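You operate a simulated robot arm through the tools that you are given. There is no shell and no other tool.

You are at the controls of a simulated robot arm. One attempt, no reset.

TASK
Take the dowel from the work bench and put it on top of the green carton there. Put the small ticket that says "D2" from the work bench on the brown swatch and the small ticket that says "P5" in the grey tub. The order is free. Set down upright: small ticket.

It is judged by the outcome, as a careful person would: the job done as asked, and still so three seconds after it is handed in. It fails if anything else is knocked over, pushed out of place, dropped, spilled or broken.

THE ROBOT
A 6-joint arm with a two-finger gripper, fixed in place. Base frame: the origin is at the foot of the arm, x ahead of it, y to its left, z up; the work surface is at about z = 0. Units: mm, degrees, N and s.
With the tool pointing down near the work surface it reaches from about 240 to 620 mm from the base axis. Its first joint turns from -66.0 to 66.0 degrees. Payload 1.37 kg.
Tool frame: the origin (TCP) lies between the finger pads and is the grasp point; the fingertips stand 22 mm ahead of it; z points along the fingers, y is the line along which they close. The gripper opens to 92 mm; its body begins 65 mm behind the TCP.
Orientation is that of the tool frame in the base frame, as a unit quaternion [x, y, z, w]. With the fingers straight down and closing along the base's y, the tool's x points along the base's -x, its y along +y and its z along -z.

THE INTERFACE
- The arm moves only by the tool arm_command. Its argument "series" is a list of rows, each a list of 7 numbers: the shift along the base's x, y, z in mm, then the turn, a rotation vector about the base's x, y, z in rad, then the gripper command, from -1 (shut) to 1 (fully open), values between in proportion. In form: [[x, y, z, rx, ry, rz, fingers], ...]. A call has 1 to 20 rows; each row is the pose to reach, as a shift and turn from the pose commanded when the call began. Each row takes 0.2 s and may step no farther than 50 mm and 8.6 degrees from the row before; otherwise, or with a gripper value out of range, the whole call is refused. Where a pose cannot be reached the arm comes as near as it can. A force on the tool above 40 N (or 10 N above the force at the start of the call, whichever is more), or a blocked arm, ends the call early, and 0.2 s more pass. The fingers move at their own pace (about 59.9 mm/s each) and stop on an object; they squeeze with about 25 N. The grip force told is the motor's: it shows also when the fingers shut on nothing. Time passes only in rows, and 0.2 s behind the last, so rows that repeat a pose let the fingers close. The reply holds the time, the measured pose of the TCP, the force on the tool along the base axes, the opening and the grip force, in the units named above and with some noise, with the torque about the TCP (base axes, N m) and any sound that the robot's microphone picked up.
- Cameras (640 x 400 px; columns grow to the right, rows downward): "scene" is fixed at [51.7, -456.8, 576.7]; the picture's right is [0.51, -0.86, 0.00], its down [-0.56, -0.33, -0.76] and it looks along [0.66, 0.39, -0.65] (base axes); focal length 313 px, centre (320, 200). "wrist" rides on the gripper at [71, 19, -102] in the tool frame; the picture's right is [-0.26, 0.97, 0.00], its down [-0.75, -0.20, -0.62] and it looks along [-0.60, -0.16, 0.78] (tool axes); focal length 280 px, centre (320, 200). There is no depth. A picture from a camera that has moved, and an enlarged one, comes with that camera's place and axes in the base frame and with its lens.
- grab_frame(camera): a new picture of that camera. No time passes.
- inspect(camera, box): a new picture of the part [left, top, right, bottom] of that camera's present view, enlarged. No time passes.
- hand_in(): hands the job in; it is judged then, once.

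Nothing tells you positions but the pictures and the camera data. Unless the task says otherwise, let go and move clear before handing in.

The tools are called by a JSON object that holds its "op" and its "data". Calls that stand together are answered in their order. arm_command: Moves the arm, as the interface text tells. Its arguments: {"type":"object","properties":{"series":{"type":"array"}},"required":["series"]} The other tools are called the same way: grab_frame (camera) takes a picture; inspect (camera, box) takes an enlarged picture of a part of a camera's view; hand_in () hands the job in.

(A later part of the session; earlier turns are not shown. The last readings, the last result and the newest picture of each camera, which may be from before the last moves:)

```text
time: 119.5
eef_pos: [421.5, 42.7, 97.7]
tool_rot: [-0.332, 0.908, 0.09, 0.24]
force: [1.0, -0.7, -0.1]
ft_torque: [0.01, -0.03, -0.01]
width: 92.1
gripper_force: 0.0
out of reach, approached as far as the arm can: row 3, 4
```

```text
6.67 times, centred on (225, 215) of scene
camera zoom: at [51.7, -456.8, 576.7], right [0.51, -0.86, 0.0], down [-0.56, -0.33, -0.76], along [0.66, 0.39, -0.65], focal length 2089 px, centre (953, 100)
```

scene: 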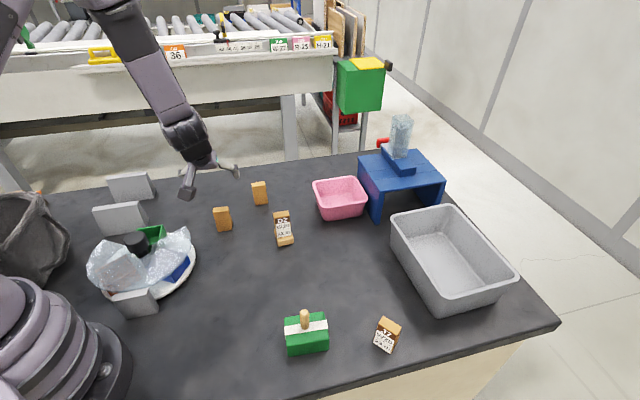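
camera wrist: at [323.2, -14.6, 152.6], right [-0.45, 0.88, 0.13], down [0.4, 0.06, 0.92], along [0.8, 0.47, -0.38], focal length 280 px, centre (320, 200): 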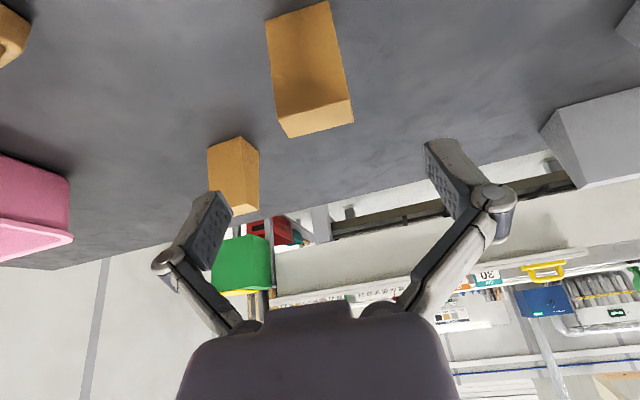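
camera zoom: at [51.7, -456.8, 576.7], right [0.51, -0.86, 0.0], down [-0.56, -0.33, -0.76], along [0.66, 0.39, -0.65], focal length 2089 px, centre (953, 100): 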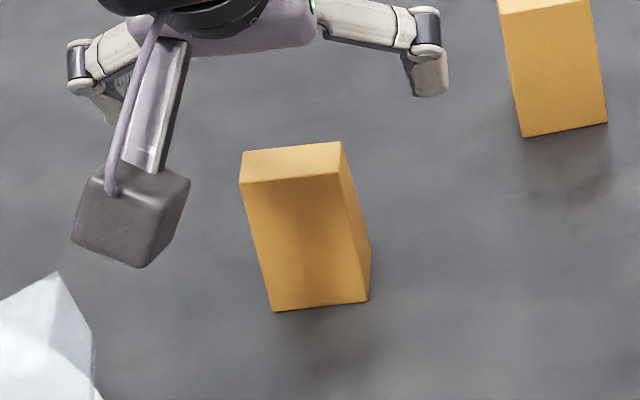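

With this tilt direction the arm can't get low enough here because the wrist comes too close to the base. I'll rise and turn the tool 180° so the hand leans outward at P5. After rotation the ticket will still be upright when placed in the tub.

{"op": "arm_command", "data": {"series": [[0, 0, 40, 0, 0, 0, 1], [0, 0, 80, 0, 0, 0, 1], [0, 0, 110, 0, 0, 0, 1]]}}

{"op": "arm_command", "data": {"series": [[0, 0, 0, 0, 0, -0.143, 1], [0, 0, 0, 0, 0, -0.286, 1], [0, 0, 0, 0, 0, -0.429, 1], [0, 0, 0, 0, 0, -0.572, 1], [0, 0, 0, 0, 0, -0.715, 1], [0, 0, 0, 0, 0, -0.858, 1], [0, 0, 0, 0, 0, -1.001, 1], [0, 0, 0, 0, 0, -1.144, 1], [0, 0, 0, 0, 0, -1.287, 1], [0, 0, 0, 0, 0, -1.43, 1], [0, 0, 0, 0, 0, -1.573, 1]]}}

{"op": "arm_command", "data": {"series": [[0, 0, 0, 0, 0, -0.143, 1], [0, 0, 0, 0, 0, -0.286, 1], [0, 0, 0, 0, 0, -0.429, 1], [0, 0, 0, 0, 0, -0.572, 1], [0, 0, 0, 0, 0, -0.715, 1], [0, 0, 0, 0, 0, -0.858, 1], [0, 0, 0, 0, 0, -1.001, 1], [0, 0, 0, 0, 0, -1.144, 1], [0, 0, 0, 0, 0, -1.287, 1], [0, 0, 0, 0, 0, -1.43, 1], [0, 0, 0, 0, 0, -1.573, 1]]}}

{"op": "grab_frame", "data": {"camera": "scene"}}

{"op": "grab_frame", "data": {"camera": "wrist"}}

```text
time: 120.3
eef_pos: [422.3, 45.1, 208.0]
tool_rot: [-0.333, 0.907, 0.087, 0.242]
force: [-0.3, 0.1, -0.6]
ft_torque: [0.03, -0.02, 0.01]
width: 92.2
gripper_force: 0.0
```

```text
time: 122.7
eef_pos: [220.5, -267.8, 185.7]
tool_rot: [0.376, 0.89, -0.074, 0.246]
force: [-0.1, -0.5, -0.1]
ft_torque: [0.01, 0.01, 0.01]
width: 92.2
gripper_force: 0.0
out of reach, approached as far as the arm can: row 4, 5, 6, 7, 8, 9, 10, 11
```

```text
time: 125.1
eef_pos: [220.6, -269.3, 192.7]
tool_rot: [0.891, 0.372, -0.23, 0.12]
force: [0.4, 0.2, -0.4]
ft_torque: [0.01, -0.05, -0.04]
width: 92.0
gripper_force: 0.1
out of reach, approached as far as the arm can: row 1, 2, 3, 4, 5, 6, 7, 8, 9
```

```text
taken
```

scene: 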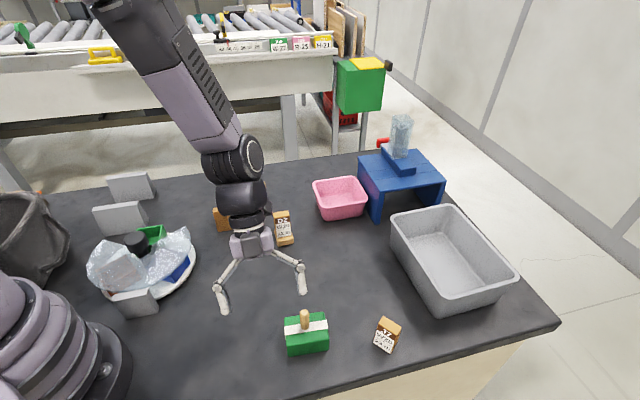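

```text
taken
camera wrist: at [310.7, -198.7, 247.4], right [0.53, -0.83, 0.17], down [-0.41, -0.08, 0.91], along [-0.74, -0.55, -0.38], focal length 280 px, centre (320, 200)
```

wrist: 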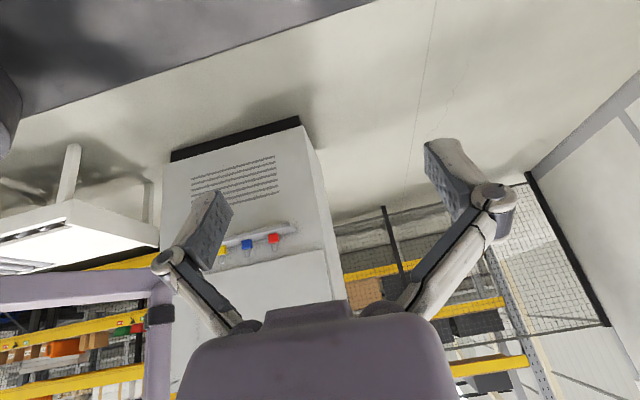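

That motion was unreachable and the arm drifted to another spot, but nothing was touched. I'll take a safer route: level the tool, pick P5 with a vertical grasp, set it down upright nearer the tub, and re-grasp it there with the outward tilt. First I'll level the tool.

{"op": "arm_command", "data": {"series": [[0, 0, 10, 0.0925, -0.0915, 0, 1], [0, 0, 20, 0.185, -0.183, 0, 1], [0, 0, 30, 0.2775, -0.2745, 0, 1], [0, 0, 40, 0.37, -0.366, 0, 1]]}}

{"op": "grab_frame", "data": {"camera": "scene"}}

```text
time: 126.1
eef_pos: [220.7, -267.3, 221.9]
tool_rot: [0.926, 0.37, -0.05, 0.046]
force: [0.0, -0.1, -0.1]
ft_torque: [0.03, -0.01, -0.01]
width: 91.7
gripper_force: 0.1
out of reach, approached as far as the arm can: row 4
```

```text
taken
```

scene: 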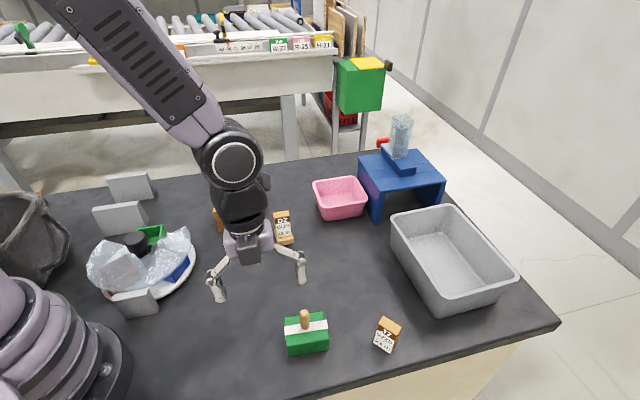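

{"op": "arm_command", "data": {"series": [[3, 5, 2, 0, 0, 0.1, 1], [6, 10, 4, 0, 0, 0.2, 1], [9, 15, 6, 0, 0, 0.3, 1], [12, 20, 8, 0, 0, 0.4, 1], [15, 25, 10, 0, 0, 0.5, 1], [18, 30, 12, 0, 0, 0.6, 1]]}}

```text
time: 127.5
eef_pos: [238.5, -236.4, 232.3]
tool_rot: [0.774, 0.628, -0.041, 0.062]
force: [0.5, -0.1, 1.1]
ft_torque: [0.0, -0.03, 0.03]
width: 91.9
gripper_force: 0.1
```

{"op": "arm_command", "data": {"series": [[5, 8, 0, 0.074, 0.0072, 0, 1], [10, 16, 0, 0.148, 0.0144, 0, 1]]}}

{"op": "arm_command", "data": {"series": [[10, 15, 0, 0, 0, 0.138, 1], [20, 30, 0, 0, 0, 0.276, 1], [30, 45, 0, 0, 0, 0.414, 1], [40, 60, 0, 0, 0, 0.552, 1], [50, 75, 0, 0, 0, 0.69, 1], [60, 90, 0, 0, 0, 0.828, 1], [70, 105, 0, 0, 0, 0.966, 1], [80, 120, 0, 0, 0, 1.104, 1], [90, 135, 0, 0, 0, 1.242, 1], [100, 150, 0, 0, 0, 1.38, 1], [110, 165, 0, 0, 0, 1.518, 1], [120, 180, 0, 0, 0, 1.656, 1], [130, 195, 0, 0, 0, 1.794, 1], [138, 210, 0, 0, 0, 1.932, 1], [146, 225, 0, 0, 0, 2.07, 1], [154, 238, 0, 0, 0, 2.208, 1], [162, 250, 0, 0, 0, 2.346, 1], [168, 260, 0, 0, 0, 2.484, 1]]}}

{"op": "grab_frame", "data": {"camera": "wrist"}}

{"op": "grab_frame", "data": {"camera": "scene"}}

```text
time: 128.1
eef_pos: [238.9, -223.0, 217.5]
tool_rot: [0.776, 0.628, -0.037, 0.048]
force: [0.1, -1.0, 0.0]
ft_torque: [-0.03, -0.01, -0.02]
width: 91.9
gripper_force: 0.1
out of reach, approached as far as the arm can: row 1, 2
```

```text
time: 131.9
eef_pos: [405.8, 37.0, 218.4]
tool_rot: [-0.345, 0.937, 0.033, 0.051]
force: [-0.5, 0.0, -0.5]
ft_torque: [0.0, 0.03, -0.02]
width: 91.7
gripper_force: 0.0
out of reach, approached as far as the arm can: row 4, 5, 6, 7, 8, 9, 10, 11, 12
```

```text
taken
camera wrist: at [331.1, -4.1, 313.0], right [-0.43, 0.9, 0.06], down [0.66, 0.27, 0.7], along [0.62, 0.34, -0.71], focal length 280 px, centre (320, 200)
```

wrist: 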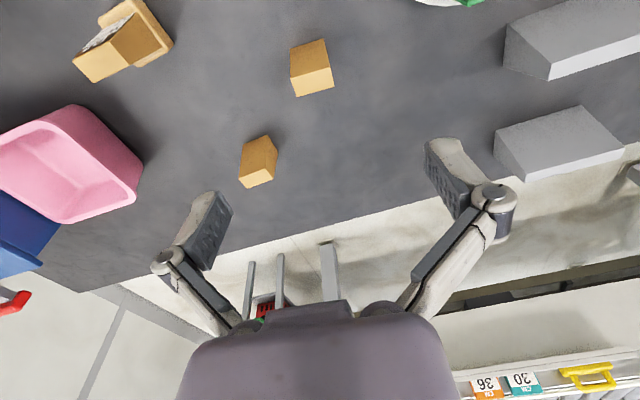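

```text
taken
```

scene: 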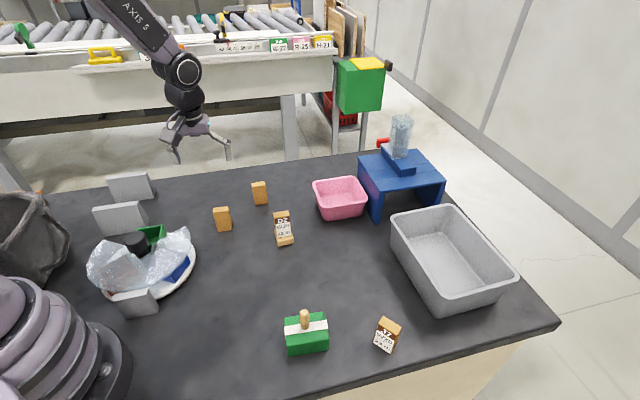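

All objects are still where they should be. I'll level the tool fully above P5 and check its position.

{"op": "arm_command", "data": {"series": [[5, 2, 0, -0.049, 0.037, 0, 1], [13, 6, 0, -0.097, 0.073, 0, 1], [13, 6, 0, -0.097, 0.073, 0, 1]]}}

{"op": "grab_frame", "data": {"camera": "wrist"}}

{"op": "inspect", "data": {"camera": "wrist", "box": [260, 20, 370, 120]}}

```text
time: 132.7
eef_pos: [418.8, 42.7, 218.2]
tool_rot: [-0.344, 0.939, -0.001, 0.0]
force: [0.9, 0.1, 0.1]
ft_torque: [0.01, 0.01, -0.04]
width: 91.8
gripper_force: 0.1
```

```text
taken
camera wrist: at [350.9, 11.5, 321.2], right [-0.42, 0.91, 0.0], down [0.71, 0.33, 0.62], along [0.57, 0.26, -0.78], focal length 280 px, centre (320, 200)
```

wrist: 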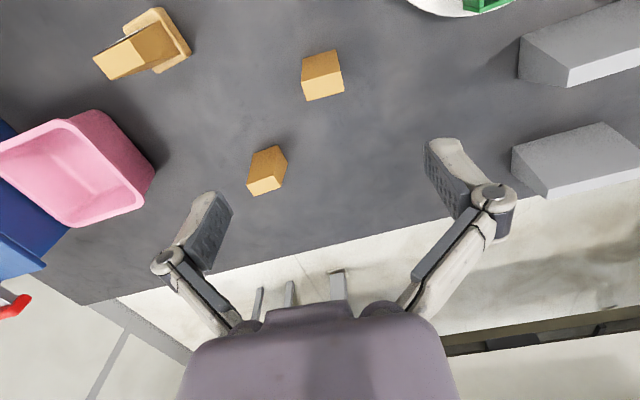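

```text
4.00 times, centred on (315, 70) of wrist
camera zoom: at [350.9, 11.5, 321.2], right [-0.42, 0.91, 0.0], down [0.71, 0.33, 0.62], along [0.57, 0.26, -0.78], focal length 1122 px, centre (340, 720)
```

zoom: 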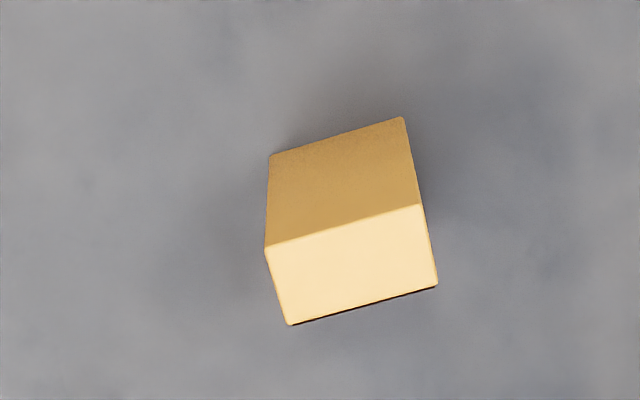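

{"op": "arm_command", "data": {"series": [[1.5, 1.8, -40, 0, 0, 0, 1], [1.5, 1.8, -80, 0, 0, 0, 1], [1.5, 1.8, -118, 0, 0, 0, 1], [1.5, 1.8, -118, 0, 0, 0, 1]]}}

{"op": "inspect", "data": {"camera": "wrist", "box": [260, 80, 380, 200]}}

{"op": "inspect", "data": {"camera": "scene", "box": [190, 185, 260, 245]}}

```text
time: 133.7
eef_pos: [419.3, 44.7, 99.1]
tool_rot: [-0.344, 0.939, 0.0, 0.001]
force: [-0.5, 0.2, 0.3]
ft_torque: [-0.01, -0.01, -0.01]
width: 92.1
gripper_force: 0.0
```

```text
3.33 times, centred on (320, 140) of wrist
camera zoom: at [352.6, 14.3, 202.7], right [-0.42, 0.91, 0.0], down [0.71, 0.33, 0.62], along [0.57, 0.27, -0.78], focal length 935 px, centre (320, 400)
```

zoom: 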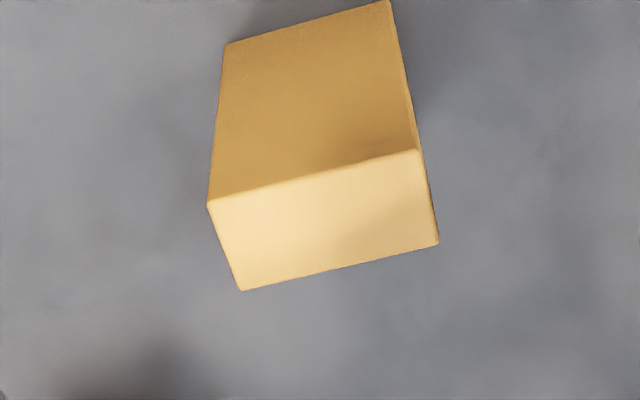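

```text
6.67 times, centred on (225, 215) of scene
camera zoom: at [51.7, -456.8, 576.7], right [0.51, -0.86, 0.0], down [-0.56, -0.33, -0.76], along [0.66, 0.39, -0.65], focal length 2089 px, centre (953, 100)
```

zoom: 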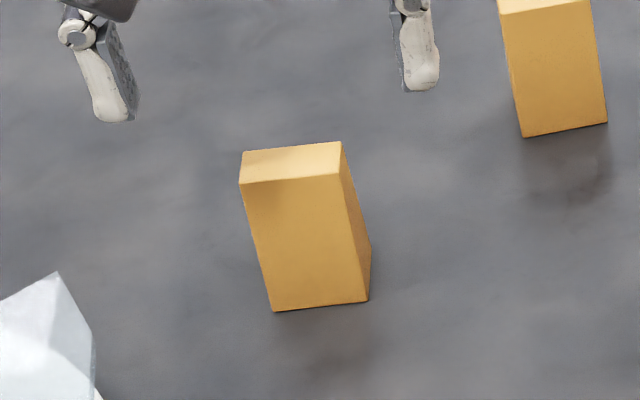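

P5 is centred between the fingers. Descending and gripping it vertically.

{"op": "arm_command", "data": {"series": [[1.3, 1.8, -20, 0, 0, 0, 1], [1.3, 1.8, -40, 0, 0, 0, 1], [1.3, 1.8, -58, 0, 0, 0, 1], [1.3, 1.8, -58, 0, 0, 0, 0.2], [1.3, 1.8, -58, 0, 0, 0, -0.1], [1.3, 1.8, -58, 0, 0, 0, -0.3], [1.3, 1.8, -58, 0, 0, 0, -1], [1.3, 1.8, -58, 0, 0, 0, -1]]}}

{"op": "grab_frame", "data": {"camera": "wrist"}}

```text
time: 135.5
eef_pos: [421.4, 46.6, 42.9]
tool_rot: [-0.344, 0.939, 0.0, 0.0]
force: [0.0, 0.9, 0.7]
ft_torque: [0.01, 0.0, 0.0]
width: 34.9
gripper_force: 24.7
```

```text
taken
camera wrist: at [353.8, 15.1, 145.5], right [-0.42, 0.91, 0.0], down [0.71, 0.33, 0.63], along [0.57, 0.27, -0.78], focal length 280 px, centre (320, 200)
```

wrist: 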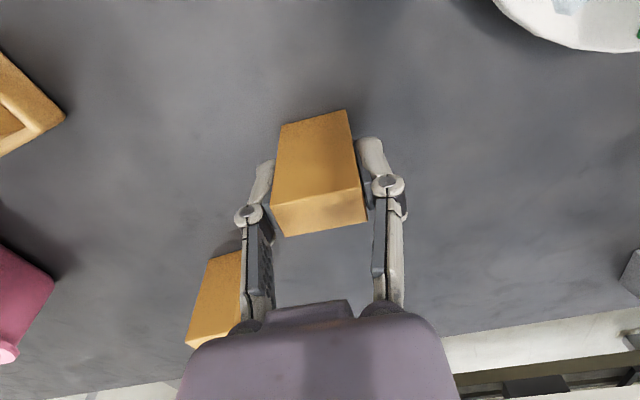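

{"op": "arm_command", "data": {"series": [[0, 0, 5, 0, 0, 0, -1], [0, 0, 12, 0, 0, 0, -1], [0, 0, 22, 0, 0, 0, -1], [0, 0, 35, 0, 0, 0, -1], [0, 0, 55, 0, 0, 0, -1], [0, 0, 80, 0, 0, 0, -1], [0, 0, 110, 0, 0, 0, -1], [0, 0, 140, 0, 0, 0, -1], [0, 0, 155, 0, 0, 0, -1]]}}

{"op": "grab_frame", "data": {"camera": "wrist"}}

```text
time: 137.5
eef_pos: [423.0, 44.1, 197.5]
tool_rot: [-0.344, 0.939, 0.0, 0.0]
force: [0.1, -0.1, -0.4]
ft_torque: [0.01, -0.02, 0.0]
width: 34.9
gripper_force: 25.2
```

```text
taken
camera wrist: at [354.8, 14.7, 300.4], right [-0.42, 0.91, 0.0], down [0.71, 0.33, 0.63], along [0.57, 0.27, -0.78], focal length 280 px, centre (320, 200)
```

wrist: 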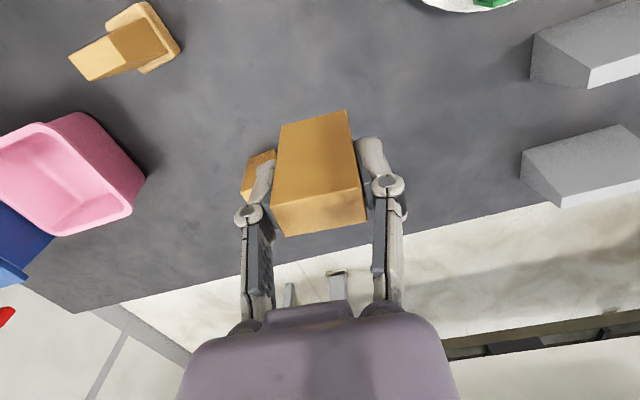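

P5 is held firmly with no slip. I'll carry it to a free spot at about (462, -318) near the tub, turning it so its depth axis points toward the tub.

{"op": "arm_command", "data": {"series": [[3, -30, 0, 0, 0, -0.118, -1], [6, -60, 0, 0, 0, -0.236, -1], [9, -90, 0, 0, 0, -0.354, -1], [12, -120, 0, 0, 0, -0.472, -1], [15, -150, 0, 0, 0, -0.59, -1], [18, -180, 0, 0, 0, -0.708, -1], [22, -210, 0, 0, 0, -0.826, -1], [26, -240, 0, 0, 0, -0.944, -1], [30, -270, 0, 0, 0, -1.062, -1], [33, -300, 0, 0, 0, -1.18, -1], [36, -330, 0, 0, 0, -1.298, -1], [39, -362, 0, 0, 0, -1.42, -1]]}}

{"op": "arm_command", "data": {"series": [[0, 0, -35, 0, 0, 0, -1], [0, 0, -70, 0, 0, 0, -1], [0, 0, -105, 0, 0, 0, -1], [0, 0, -130, 0, 0, 0, -1], [0, 0, -143, 0, 0, 0, -1], [0, 0, -148, 0, 0, 0, -1]]}}

{"op": "grab_frame", "data": {"camera": "scene"}}

{"op": "inspect", "data": {"camera": "scene", "box": [310, 220, 400, 310]}}

```text
time: 140.1
eef_pos: [460.0, -318.2, 196.6]
tool_rot: [0.352, 0.936, 0.0, 0.001]
force: [-0.2, -0.5, -0.2]
ft_torque: [-0.02, 0.01, -0.01]
width: 34.6
gripper_force: 25.3
```

```text
time: 141.5
eef_pos: [460.6, -315.9, 49.2]
tool_rot: [0.351, 0.936, 0.001, -0.001]
force: [-1.0, 0.2, -1.4]
ft_torque: [0.0, 0.02, 0.0]
width: 34.7
gripper_force: 25.2
```

```text
taken
```

scene: 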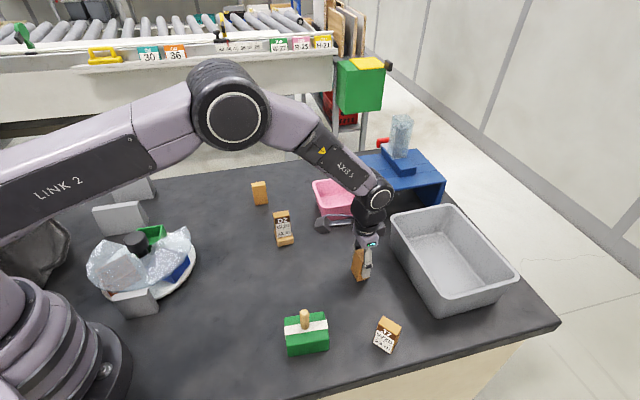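

```text
4.44 times, centred on (355, 265) of scene
camera zoom: at [51.7, -456.8, 576.7], right [0.51, -0.86, 0.0], down [-0.56, -0.33, -0.76], along [0.66, 0.39, -0.65], focal length 1393 px, centre (164, -89)
```

zoom: 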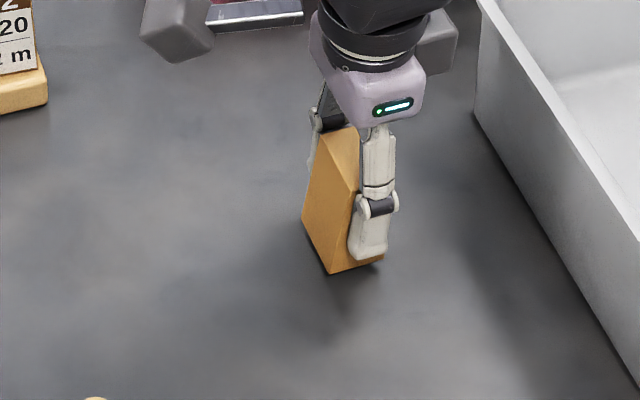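

{"op": "arm_command", "data": {"series": [[0, 0, -3, 0, 0, 0, -1], [0, 0, -5, 0, 0, 0, -1], [0, 0, -6.5, 0, 0, 0, -1], [0, 0, -6.5, 0, 0, 0, -1]]}}

```text
time: 142.5
eef_pos: [459.6, -316.5, 42.2]
tool_rot: [0.351, 0.936, 0.0, 0.0]
force: [0.7, 0.6, -0.1]
ft_torque: [-0.01, 0.0, 0.04]
width: 35.0
gripper_force: 25.1
```

{"op": "arm_command", "data": {"series": [[0, 0, -0.8, 0, 0, 0, -1], [0, 0, -1.6, 0, 0, 0, -1], [0, 0, -1.6, 0, 0, 0, -1]]}}

```text
time: 143.3
eef_pos: [460.1, -317.4, 42.1]
tool_rot: [0.351, 0.936, -0.001, 0.0]
force: [-1.8, 4.0, 14.2]
ft_torque: [0.2, 0.12, -0.03]
width: 34.9
gripper_force: 24.7
```

Contact with the bench at 14 N. I'll release gently and rise.

{"op": "arm_command", "data": {"series": [[0, 0, 0.7, 0, 0, 0, -1], [0, 0, 0.7, 0, 0, 0, -0.22], [0, 0, 0.7, 0, 0, 0, -0.1], [0, 0, 0.7, 0, 0, 0, 0.3], [0, 0, 0.7, 0, 0, 0, 1], [0, 0, 15, 0, 0, 0, 1], [0, 0, 45, 0, 0, 0, 1], [0, 0, 80, 0, 0, 0, 1]]}}

{"op": "inspect", "data": {"camera": "scene", "box": [310, 220, 400, 310]}}

{"op": "grab_frame", "data": {"camera": "wrist"}}

```text
time: 145.1
eef_pos: [461.0, -316.7, 121.2]
tool_rot: [0.351, 0.936, 0.0, 0.0]
force: [0.2, -0.6, 0.4]
ft_torque: [0.0, 0.01, -0.01]
width: 91.9
gripper_force: 0.1
```

```text
4.44 times, centred on (355, 265) of scene
camera zoom: at [51.7, -456.8, 576.7], right [0.51, -0.86, 0.0], down [-0.56, -0.33, -0.76], along [0.66, 0.39, -0.65], focal length 1393 px, centre (164, -89)
```

zoom: 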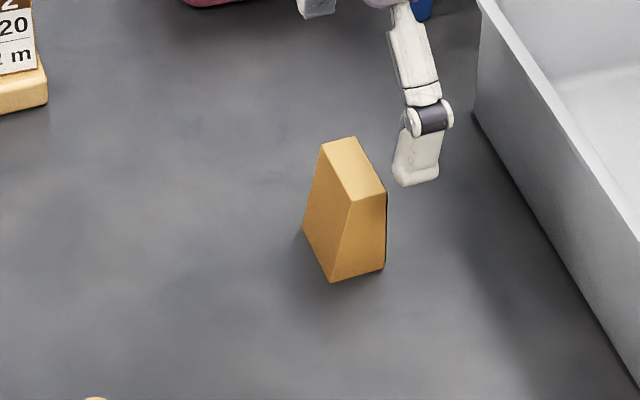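

```text
taken
camera wrist: at [418.2, -254.5, 224.4], right [0.83, 0.55, 0.0], down [0.43, -0.65, 0.62], along [0.35, -0.52, -0.78], focal length 280 px, centre (320, 200)
```

wrist: 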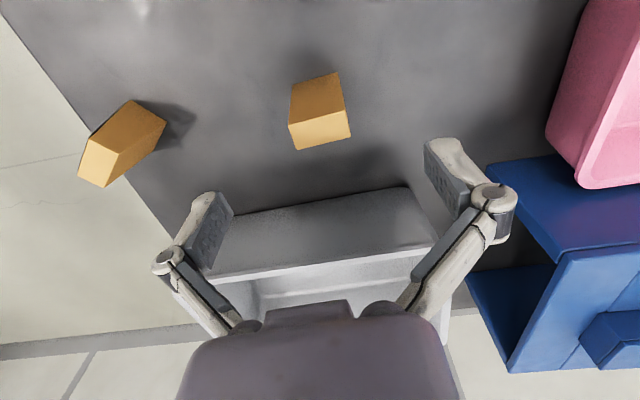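

P5 stands upright at the staging spot. Now I'll tilt the tool 30° outward above it and check the position.

{"op": "arm_command", "data": {"series": [[0, 0, 5, -0.086, -0.0987, 0, 1], [0, 0, 10, -0.172, -0.1974, 0, 1], [0, 0, 10, -0.258, -0.296, 0, 1], [0, 0, 10, -0.344, -0.395, 0, 1], [0, 0, 0, -0.344, -0.395, 0, 1]]}}

{"op": "grab_frame", "data": {"camera": "wrist"}}

{"op": "inspect", "data": {"camera": "wrist", "box": [260, 0, 380, 120]}}

```text
time: 146.3
eef_pos: [457.4, -322.7, 127.6]
tool_rot: [0.344, 0.907, -0.098, 0.221]
force: [-0.1, 0.0, -1.1]
ft_torque: [0.0, -0.01, 0.0]
width: 92.0
gripper_force: 0.2
out of reach, approached as far as the arm can: row 4, 5
```

```text
taken
camera wrist: at [388.7, -232.5, 185.4], right [0.82, 0.56, 0.1], down [0.16, -0.38, 0.91], along [0.55, -0.73, -0.4], focal length 280 px, centre (320, 200)
```

wrist: 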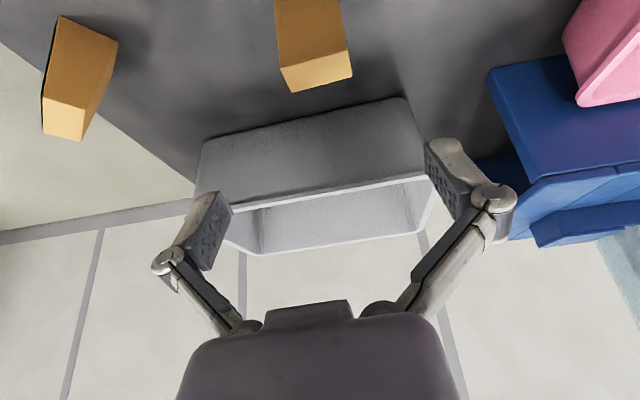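

```text
3.33 times, centred on (320, 60) of wrist
camera zoom: at [388.7, -232.5, 185.4], right [0.82, 0.56, 0.1], down [0.16, -0.38, 0.91], along [0.55, -0.73, -0.4], focal length 935 px, centre (320, 667)
```

zoom: 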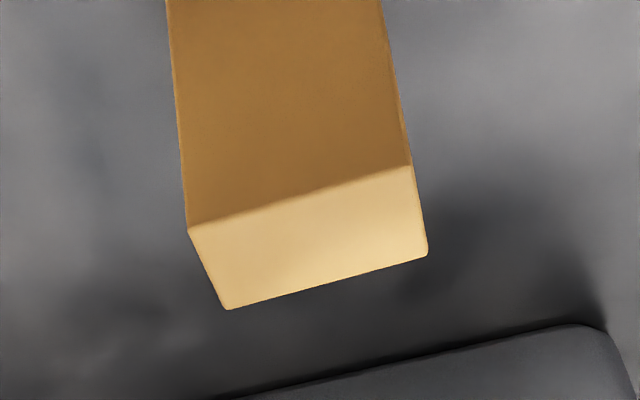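

At this radius the arm can't hold a 30° tilt. I'll test in free space how low it goes with a slightly smaller tilt (about 25°) farther out at (509, -318), without touching P5.

{"op": "arm_command", "data": {"series": [[0, 0, 20, 0.02, 0.02, 0, 1], [10, 2, 40, 0.034, 0.039, 0, 1], [30, 4, 40, 0.034, 0.039, 0, 1], [51, 4, 30, 0.034, 0.039, 0, 1], [51, 4, 0, 0.034, 0.039, 0, 1]]}}

{"op": "arm_command", "data": {"series": [[0, 0, -20, 0, 0, 0, 1], [0, 0, -40, 0, 0, 0, 1], [0, 0, -55, 0, 0, 0, 1], [0, 0, -70, 0, 0, 0, 1]]}}

```text
time: 147.5
eef_pos: [508.8, -319.4, 126.7]
tool_rot: [0.341, 0.91, -0.081, 0.221]
force: [0.7, 0.5, 0.3]
ft_torque: [0.01, -0.02, 0.03]
width: 92.0
gripper_force: 0.0
out of reach, approached as far as the arm can: row 1
```

```text
time: 148.5
eef_pos: [508.4, -318.2, 59.0]
tool_rot: [0.342, 0.91, -0.081, 0.219]
force: [0.3, -0.2, 0.1]
ft_torque: [-0.02, 0.0, 0.0]
width: 91.9
gripper_force: 0.0
```

A 27° tilt works at radius 600, down to z = 59. Next, a dry run into the tub with this tilt: up, out, then down inside the tub.

{"op": "arm_command", "data": {"series": [[0, 0, 40, 0, 0, 0, 1], [0, 0, 80, 0, 0, 0, 1], [8, -35, 100, 0, 0, 0, 1], [16, -70, 100, 0, 0, 0, 1], [23, -105, 100, 0, 0, 0, 1], [30, -140, 100, 0, 0, 0, 1], [30, -140, 70, 0, 0, 0, 1]]}}

{"op": "inspect", "data": {"camera": "scene", "box": [370, 170, 540, 330]}}

{"op": "grab_frame", "data": {"camera": "wrist"}}

```text
time: 150.1
eef_pos: [539.3, -457.7, 128.3]
tool_rot: [0.341, 0.911, -0.082, 0.218]
force: [-0.8, -0.8, 0.0]
ft_torque: [-0.01, 0.03, 0.01]
width: 91.9
gripper_force: 0.1
```

```text
2.50 times, centred on (455, 250) of scene
camera zoom: at [51.6, -456.8, 576.7], right [0.51, -0.86, 0.0], down [-0.56, -0.33, -0.76], along [0.66, 0.39, -0.65], focal length 784 px, centre (-18, 75)
```

zoom: 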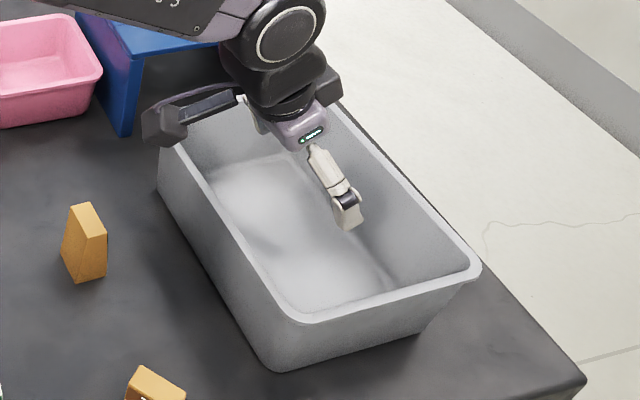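

```text
taken
camera wrist: at [467.8, -371.5, 187.7], right [0.81, 0.57, 0.12], down [0.16, -0.41, 0.9], along [0.57, -0.71, -0.42], focal length 280 px, centre (320, 200)
```

wrist: 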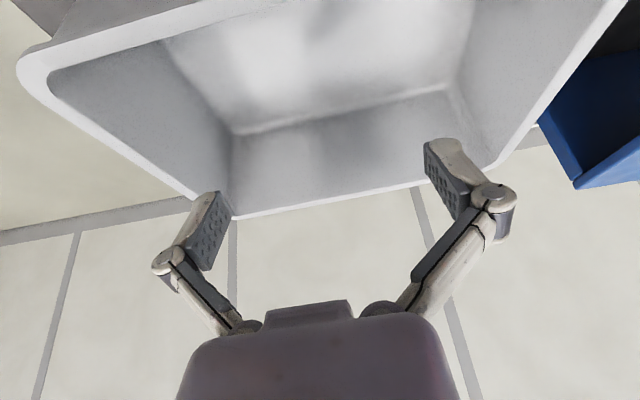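

{"op": "arm_command", "data": {"series": [[0, 0, -20, 0, 0, 0, 1], [0, 0, -40, 0, 0, 0, 1], [0, 0, -55, 0, 0, 0, 1], [0, 0, -62, 0, 0, 0, 1]]}}

{"op": "inspect", "data": {"camera": "scene", "box": [370, 170, 540, 330]}}

{"op": "grab_frame", "data": {"camera": "wrist"}}

```text
time: 151.1
eef_pos: [539.5, -458.7, 64.9]
tool_rot: [0.341, 0.91, -0.081, 0.22]
force: [0.2, -0.3, 0.5]
ft_torque: [0.06, 0.02, 0.01]
width: 91.9
gripper_force: 0.1
```

```text
2.50 times, centred on (455, 250) of scene
camera zoom: at [51.7, -456.8, 576.7], right [0.51, -0.86, 0.0], down [-0.56, -0.33, -0.76], along [0.66, 0.39, -0.65], focal length 784 px, centre (-18, 75)
```

zoom: 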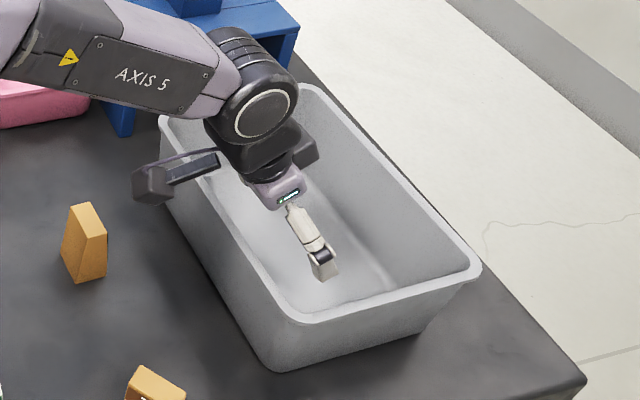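

```text
taken
camera wrist: at [468.1, -371.9, 125.4], right [0.81, 0.57, 0.12], down [0.16, -0.41, 0.9], along [0.57, -0.71, -0.42], focal length 280 px, centre (320, 200)
```

wrist: 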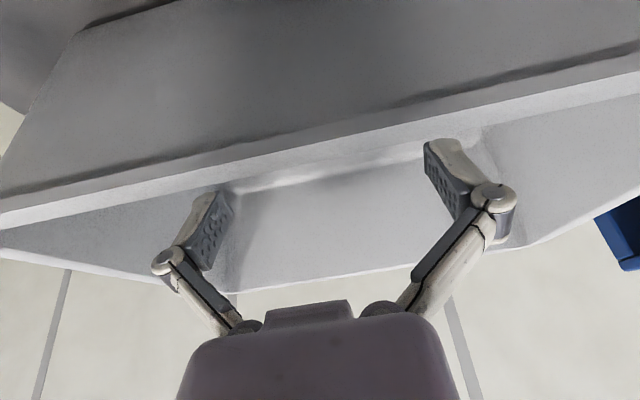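

The tub is reachable with plenty of room. Back out, level the tool, and move P5 to the farther staging spot at (508, -318), where the tilted grasp is proven to work.

{"op": "arm_command", "data": {"series": [[0, 0, 30, 0, 0, 0, 1], [0, 0, 65, 0, 0, 0, 1], [0, 0, 95, 0, 0, 0, 1], [-8, 35, 100, 0, 0, 0, 1], [-16, 70, 100, 0, 0, 0, 1], [-23, 105, 100, 0, 0, 0, 1], [-31, 140, 100, 0, 0, 0, 1]]}}

{"op": "arm_command", "data": {"series": [[-5, 0, 0, 0.0772, 0.0896, 0, 1], [-15, 0, 0, 0.1545, 0.1792, 0, 1], [-30, 1, 0, 0.2317, 0.2688, 0, 1], [-48, 1, 0, 0.309, 0.3585, 0, 1], [-48, 1, 0, 0.309, 0.3585, 0, 1]]}}

{"op": "grab_frame", "data": {"camera": "wrist"}}

{"op": "inspect", "data": {"camera": "wrist", "box": [260, 30, 380, 150]}}

```text
time: 152.7
eef_pos: [506.9, -318.7, 165.9]
tool_rot: [0.342, 0.91, -0.082, 0.22]
force: [0.0, 0.2, 0.3]
ft_torque: [0.01, 0.03, -0.02]
width: 92.2
gripper_force: 0.0
```

```text
time: 153.9
eef_pos: [459.2, -317.8, 167.1]
tool_rot: [0.351, 0.936, -0.001, -0.002]
force: [-0.2, 0.1, 0.5]
ft_torque: [0.02, 0.01, -0.01]
width: 92.0
gripper_force: 0.1
```

```text
taken
camera wrist: at [418.2, -256.3, 269.1], right [0.83, 0.56, 0.0], down [0.44, -0.65, 0.62], along [0.34, -0.52, -0.78], focal length 280 px, centre (320, 200)
```

wrist: 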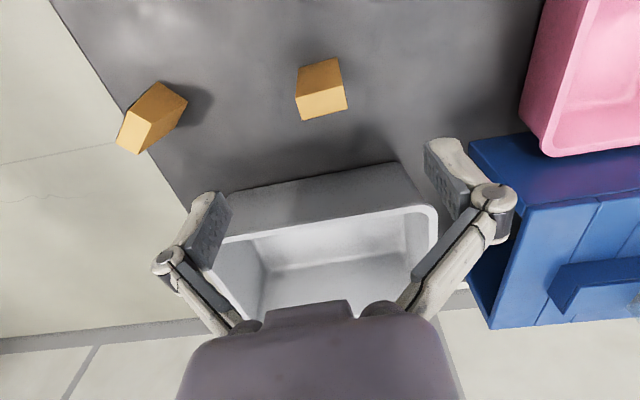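

```text
3.33 times, centred on (320, 90) of wrist
camera zoom: at [418.2, -256.3, 269.1], right [0.83, 0.56, 0.0], down [0.44, -0.65, 0.62], along [0.34, -0.52, -0.78], focal length 935 px, centre (320, 567)
```

zoom: 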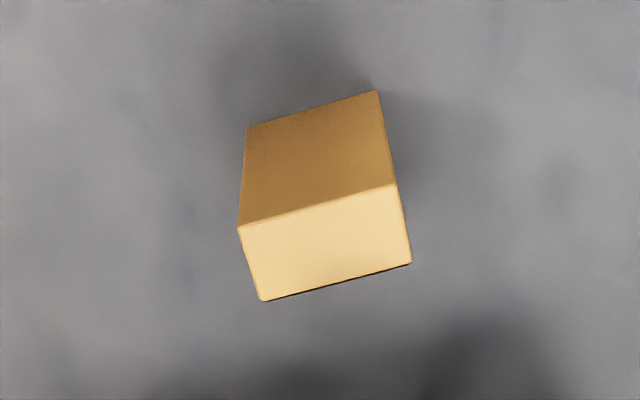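

{"op": "arm_command", "data": {"series": [[0.5, 0.5, -40, 0, 0, 0, 1], [0.5, 0.5, -80, 0, 0, 0, 1], [0.5, 0.5, -110, 0, 0, 0, 1], [0.5, 0.5, -125, 0, 0, 0, 1], [0.5, 0.5, -125, 0, 0, 0, 0.2], [0.5, 0.5, -125, 0, 0, 0, -0.1], [0.5, 0.5, -125, 0, 0, 0, -0.3], [0.5, 0.5, -125, 0, 0, 0, -1], [0.5, 0.5, -125, 0, 0, 0, -1]]}}

```text
time: 155.9
eef_pos: [458.9, -318.5, 39.8]
tool_rot: [0.352, 0.936, -0.001, -0.002]
force: [-0.4, 0.0, 0.1]
ft_torque: [0.03, 0.01, 0.0]
width: 34.8
gripper_force: 25.2
```

{"op": "arm_command", "data": {"series": [[0, 0, 6, 0, 0, 0, -1], [0, 0, 15, 0, 0, 0, -1], [0, 0, 30, 0, 0, 0, -1], [12, 0, 35, 0, 0, 0, -1], [25, 0, 35, 0, 0, 0, -1], [38, 0, 35, 0, 0, 0, -1], [49, 0, 35, 0, 0, 0, -1], [49, 0, 20, 0, 0, 0, -1], [49, 0, 8, 0, 0, 0, -1], [49, 0, 3, 0, 0, 0, -1]]}}

{"op": "inspect", "data": {"camera": "scene", "box": [330, 210, 420, 300]}}

```text
time: 158.1
eef_pos: [508.9, -316.4, 43.3]
tool_rot: [0.351, 0.936, -0.001, 0.0]
force: [0.0, 0.0, -0.1]
ft_torque: [-0.02, 0.02, 0.0]
width: 34.7
gripper_force: 25.3
```

```text
4.44 times, centred on (375, 255) of scene
camera zoom: at [51.7, -456.8, 576.7], right [0.51, -0.86, 0.0], down [-0.56, -0.33, -0.76], along [0.66, 0.39, -0.65], focal length 1393 px, centre (76, -44)
```

zoom: 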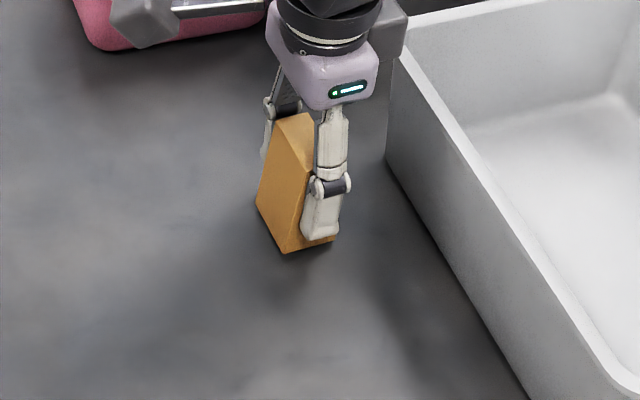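

{"op": "arm_command", "data": {"series": [[0, 0, -1, 0, 0, 0, -1], [0, 0, -2, 0, 0, 0, -1], [0, 0, -3, 0, 0, 0, -1], [0, 0, -3.8, 0, 0, 0, -1], [0, 0, -3.8, 0, 0, 0, -1]]}}

```text
time: 159.3
eef_pos: [509.6, -316.6, 40.7]
tool_rot: [0.351, 0.936, -0.001, 0.0]
force: [-1.7, 0.6, 7.4]
ft_torque: [0.01, 0.11, 0.02]
width: 35.0
gripper_force: 24.9
```

Touching the bench. Releasing and rising, then tilting above it.

{"op": "arm_command", "data": {"series": [[0, 0, 0, 0, 0, 0, -0.22], [0, 0, 0, 0, 0, 0, -0.1], [0, 0, 0, 0, 0, 0, 0.3], [0, 0, 0, 0, 0, 0, 1], [0, 0, 15, 0, 0, 0, 1], [0, 0, 50, 0, 0, 0, 1], [0, 0, 90, 0, 0, 0, 1], [0, 0, 105, 0, 0, 0, 1]]}}

{"op": "arm_command", "data": {"series": [[0, 0, 5, -0.0772, -0.0896, 0, 1], [0, 0, 5, -0.1545, -0.1792, 0, 1], [0, 0, 5, -0.2317, -0.2688, 0, 1], [0, 0, 0, -0.309, -0.3585, 0, 1], [0, 0, -15, -0.309, -0.3585, 0, 1]]}}

{"op": "grab_frame", "data": {"camera": "wrist"}}

{"op": "inspect", "data": {"camera": "scene", "box": [330, 210, 420, 300]}}

```text
time: 161.1
eef_pos: [508.8, -318.2, 145.4]
tool_rot: [0.351, 0.936, -0.001, -0.001]
force: [0.2, -0.7, 0.4]
ft_torque: [0.01, -0.01, -0.02]
width: 92.0
gripper_force: 0.1
```

```text
time: 162.3
eef_pos: [510.6, -316.9, 130.1]
tool_rot: [0.341, 0.91, -0.081, 0.219]
force: [0.2, 0.7, 0.1]
ft_torque: [-0.01, -0.04, 0.0]
width: 92.1
gripper_force: 0.0
```

```text
taken
camera wrist: at [438.8, -230.1, 189.8], right [0.81, 0.57, 0.12], down [0.16, -0.41, 0.9], along [0.57, -0.71, -0.42], focal length 280 px, centre (320, 200)
```

wrist: 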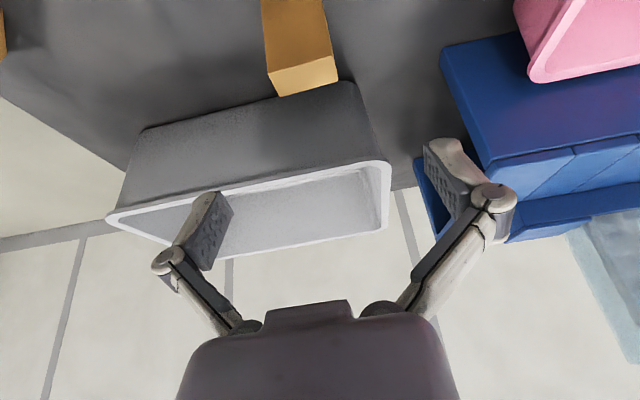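

```text
4.44 times, centred on (375, 255) of scene
camera zoom: at [51.6, -456.8, 576.7], right [0.51, -0.86, 0.0], down [-0.56, -0.33, -0.76], along [0.66, 0.39, -0.65], focal length 1393 px, centre (76, -44)
```

zoom: 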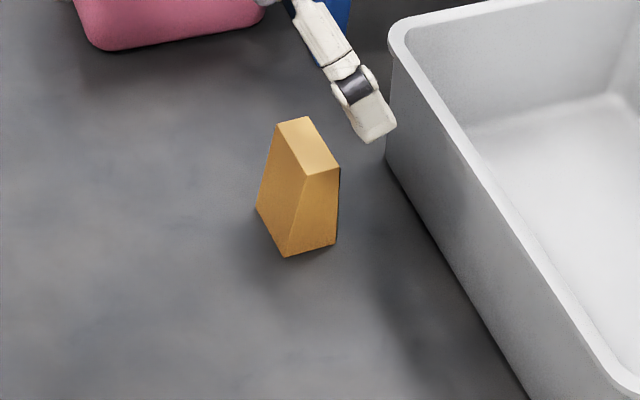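

P5 is upright at the new spot and the tool is tilted above it. I'll descend with the tilt and grip.

{"op": "arm_command", "data": {"series": [[-1.5, 0, -20, 0, 0, 0, 1], [-1.5, 0, -40, 0, 0, 0, 1], [-1.5, 0, -60, 0, 0, 0, 1], [-1.5, 0, -72, 0, 0, 0, 1], [-1.5, 0, -77, 0, 0, 0, 1]]}}

{"op": "inspect", "data": {"camera": "scene", "box": [330, 210, 420, 300]}}

{"op": "grab_frame", "data": {"camera": "wrist"}}

```text
time: 163.5
eef_pos: [507.5, -318.2, 54.2]
tool_rot: [0.341, 0.91, -0.082, 0.22]
force: [-0.4, -1.4, -0.3]
ft_torque: [0.03, 0.0, -0.04]
width: 91.9
gripper_force: 0.0
```

```text
4.44 times, centred on (375, 255) of scene
camera zoom: at [51.7, -456.8, 576.7], right [0.51, -0.86, 0.0], down [-0.56, -0.33, -0.76], along [0.66, 0.39, -0.65], focal length 1393 px, centre (76, -44)
```

zoom: 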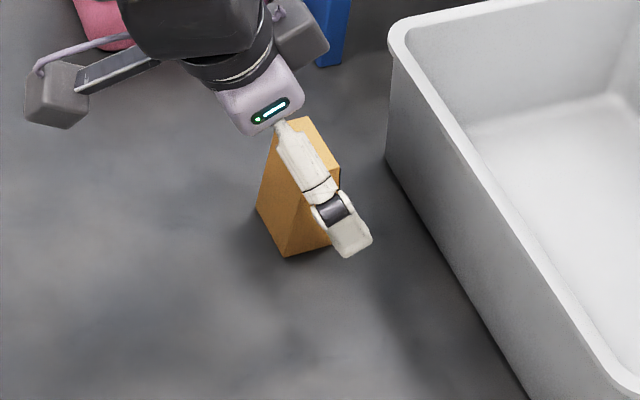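

```text
taken
camera wrist: at [437.0, -231.0, 113.2], right [0.81, 0.57, 0.12], down [0.16, -0.41, 0.9], along [0.56, -0.71, -0.42], focal length 280 px, centre (320, 200)
```

wrist: 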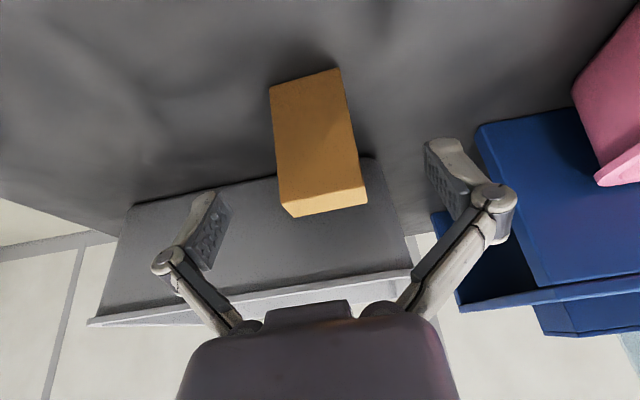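

{"op": "arm_command", "data": {"series": [[0.5, 0.8, -3, 0, 0, 0, 1], [0.5, 0.8, -6, 0, 0, 0, 1], [0.5, 0.8, -6, 0, 0, 0, 0.2], [0.5, 0.8, -6, 0, 0, 0, -0.1], [0.5, 0.8, -6, 0, 0, 0, -0.3], [0.5, 0.8, -6, 0, 0, 0, -1], [0.5, 0.8, -6, 0, 0, 0, -1]]}}

{"op": "inspect", "data": {"camera": "scene", "box": [330, 210, 420, 300]}}

{"op": "grab_frame", "data": {"camera": "wrist"}}

```text
time: 165.1
eef_pos: [508.5, -317.6, 46.9]
tool_rot: [0.341, 0.911, -0.082, 0.218]
force: [-0.2, -0.1, -0.3]
ft_torque: [0.02, 0.03, -0.03]
width: 34.7
gripper_force: 25.5
```

```text
4.44 times, centred on (375, 255) of scene
camera zoom: at [51.7, -456.8, 576.7], right [0.51, -0.86, 0.0], down [-0.56, -0.33, -0.76], along [0.66, 0.39, -0.65], focal length 1393 px, centre (76, -44)
```

zoom: 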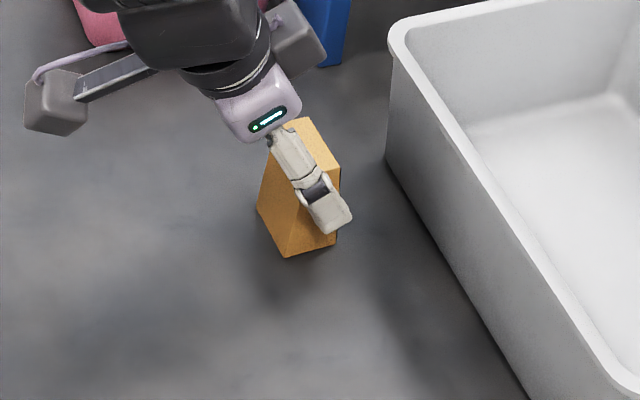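

```text
taken
camera wrist: at [437.6, -230.1, 107.0], right [0.81, 0.57, 0.12], down [0.16, -0.41, 0.9], along [0.56, -0.71, -0.42], focal length 280 px, centre (320, 200)
```

wrist: 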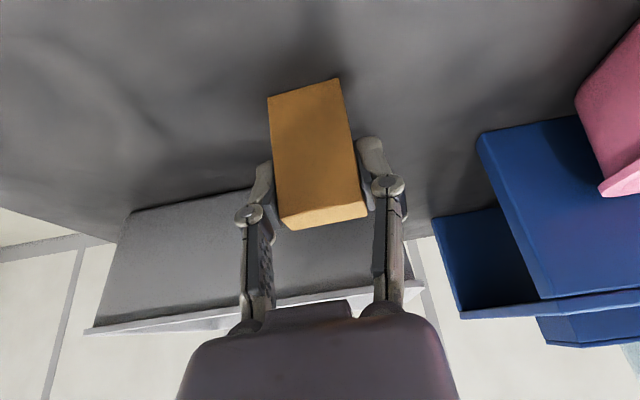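

P5 is gripped with the tilt. Lifting slowly and straight up.

{"op": "arm_command", "data": {"series": [[0, 0, 4, 0, 0, 0, -1], [0, 0, 10, 0, 0, 0, -1], [0, 0, 20, 0, 0, 0, -1], [0, 0, 35, 0, 0, 0, -1], [0, 0, 55, 0, 0, 0, -1], [0, 0, 80, 0, 0, 0, -1], [0, 0, 105, 0, 0, 0, -1], [0, 0, 120, 0, 0, 0, -1]]}}

{"op": "grab_frame", "data": {"camera": "wrist"}}

{"op": "inspect", "data": {"camera": "scene", "box": [340, 160, 430, 250]}}

```text
time: 166.9
eef_pos: [508.4, -316.9, 168.2]
tool_rot: [0.341, 0.911, -0.082, 0.218]
force: [-0.3, -0.3, -0.4]
ft_torque: [-0.01, 0.01, 0.0]
width: 35.1
gripper_force: 24.9
```

```text
taken
camera wrist: at [437.6, -229.6, 227.5], right [0.81, 0.57, 0.12], down [0.16, -0.41, 0.9], along [0.56, -0.71, -0.42], focal length 280 px, centre (320, 200)
```

wrist: 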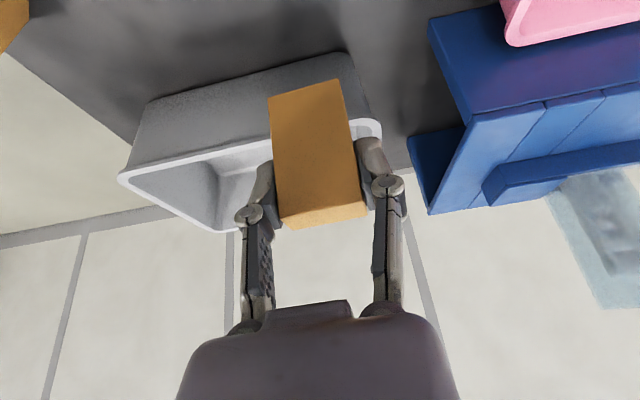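

```text
4.44 times, centred on (385, 205) of scene
camera zoom: at [51.7, -456.8, 576.7], right [0.51, -0.86, 0.0], down [-0.56, -0.33, -0.76], along [0.66, 0.39, -0.65], focal length 1393 px, centre (31, 178)
```

zoom: 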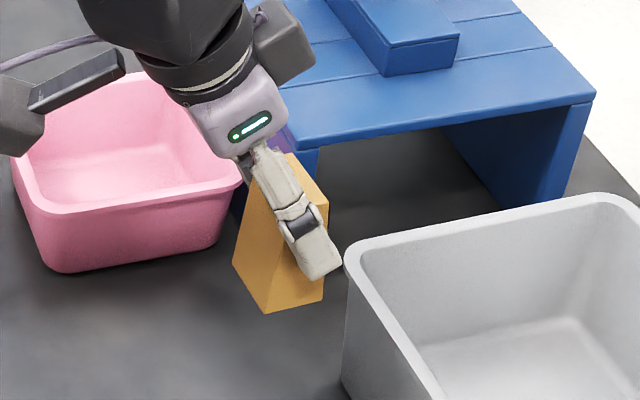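

{"op": "arm_command", "data": {"series": [[5, -24, 0, 0, 0, 0, -1], [10, -48, 0, 0, 0, 0, -1], [15, -72, 0, 0, 0, 0, -1], [21, -96, 0, 0, 0, 0, -1], [26, -120, 0, 0, 0, 0, -1], [32, -142, 0, 0, 0, 0, -1], [32, -142, 0, 0, 0, 0, -1]]}}

{"op": "inspect", "data": {"camera": "scene", "box": [380, 160, 530, 310]}}

{"op": "grab_frame", "data": {"camera": "wrist"}}

```text
time: 168.5
eef_pos: [538.7, -458.9, 167.7]
tool_rot: [0.341, 0.911, -0.081, 0.219]
force: [-0.3, 1.2, 0.4]
ft_torque: [-0.01, 0.0, 0.01]
width: 34.9
gripper_force: 24.7
```

```text
2.67 times, centred on (455, 235) of scene
camera zoom: at [51.6, -456.8, 576.7], right [0.51, -0.86, 0.0], down [-0.56, -0.33, -0.76], along [0.66, 0.39, -0.65], focal length 836 px, centre (-40, 107)
```

zoom: 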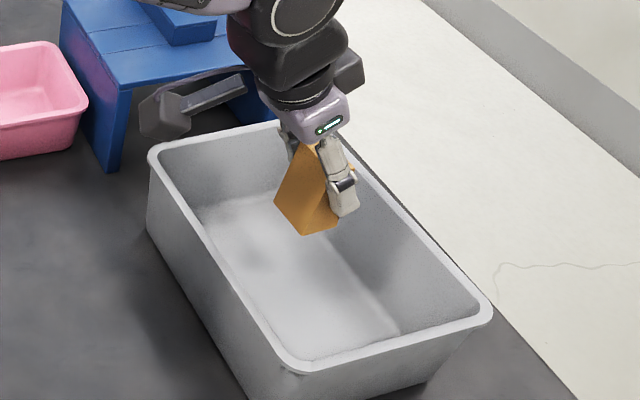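

```text
taken
camera wrist: at [468.4, -372.2, 226.3], right [0.81, 0.57, 0.12], down [0.16, -0.41, 0.9], along [0.57, -0.71, -0.42], focal length 280 px, centre (320, 200)
```

wrist: 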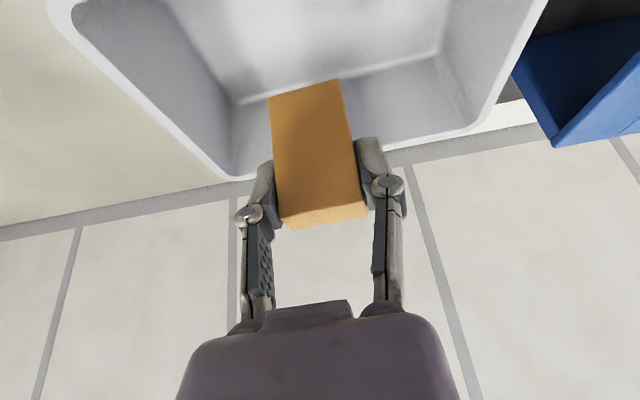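

P5 is upright over the tub floor. Lowering it inside.

{"op": "arm_command", "data": {"series": [[0, 0, -25, 0, 0, 0, -1], [0, 0, -50, 0, 0, 0, -1], [0, 0, -75, 0, 0, 0, -1], [0, 0, -92, 0, 0, 0, -1], [0, 0, -103, 0, 0, 0, -1], [0, 0, -108, 0, 0, 0, -1]]}}

{"op": "inspect", "data": {"camera": "scene", "box": [380, 180, 530, 320]}}

```text
time: 169.9
eef_pos: [540.6, -458.8, 59.8]
tool_rot: [0.34, 0.911, -0.081, 0.22]
force: [-0.7, 0.2, -0.4]
ft_torque: [0.01, -0.01, 0.0]
width: 34.6
gripper_force: 24.6
```

```text
2.86 times, centred on (455, 250) of scene
camera zoom: at [51.7, -456.8, 576.7], right [0.51, -0.86, 0.0], down [-0.56, -0.33, -0.76], along [0.66, 0.39, -0.65], focal length 896 px, centre (-66, 57)
```

zoom: 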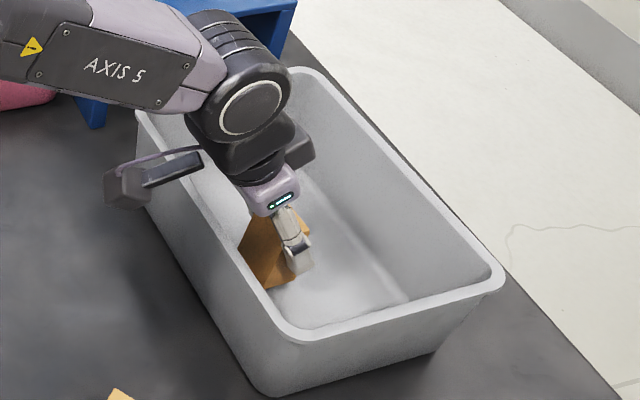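

{"op": "arm_command", "data": {"series": [[0, 0, -2, 0, 0, 0, -1], [0, 0, -4, 0, 0, 0, -1], [0, 0, -5, 0, 0, 0, -1], [0, 0, -5, 0, 0, 0, -1]]}}

```text
time: 170.9
eef_pos: [540.9, -459.2, 54.0]
tool_rot: [0.341, 0.911, -0.081, 0.219]
force: [-0.1, 0.7, -0.1]
ft_torque: [0.01, 0.04, -0.01]
width: 34.9
gripper_force: 25.0
```

{"op": "arm_command", "data": {"series": [[0, 0, -1, 0, 0, 0, -1], [0, 0, -2, 0, 0, 0, -1], [0, 0, -2, 0, 0, 0, -1]]}}

```text
time: 171.7
eef_pos: [540.6, -458.8, 53.3]
tool_rot: [0.341, 0.91, -0.081, 0.221]
force: [-0.6, 0.2, 5.9]
ft_torque: [0.03, 0.03, 0.02]
width: 34.7
gripper_force: 24.7
```

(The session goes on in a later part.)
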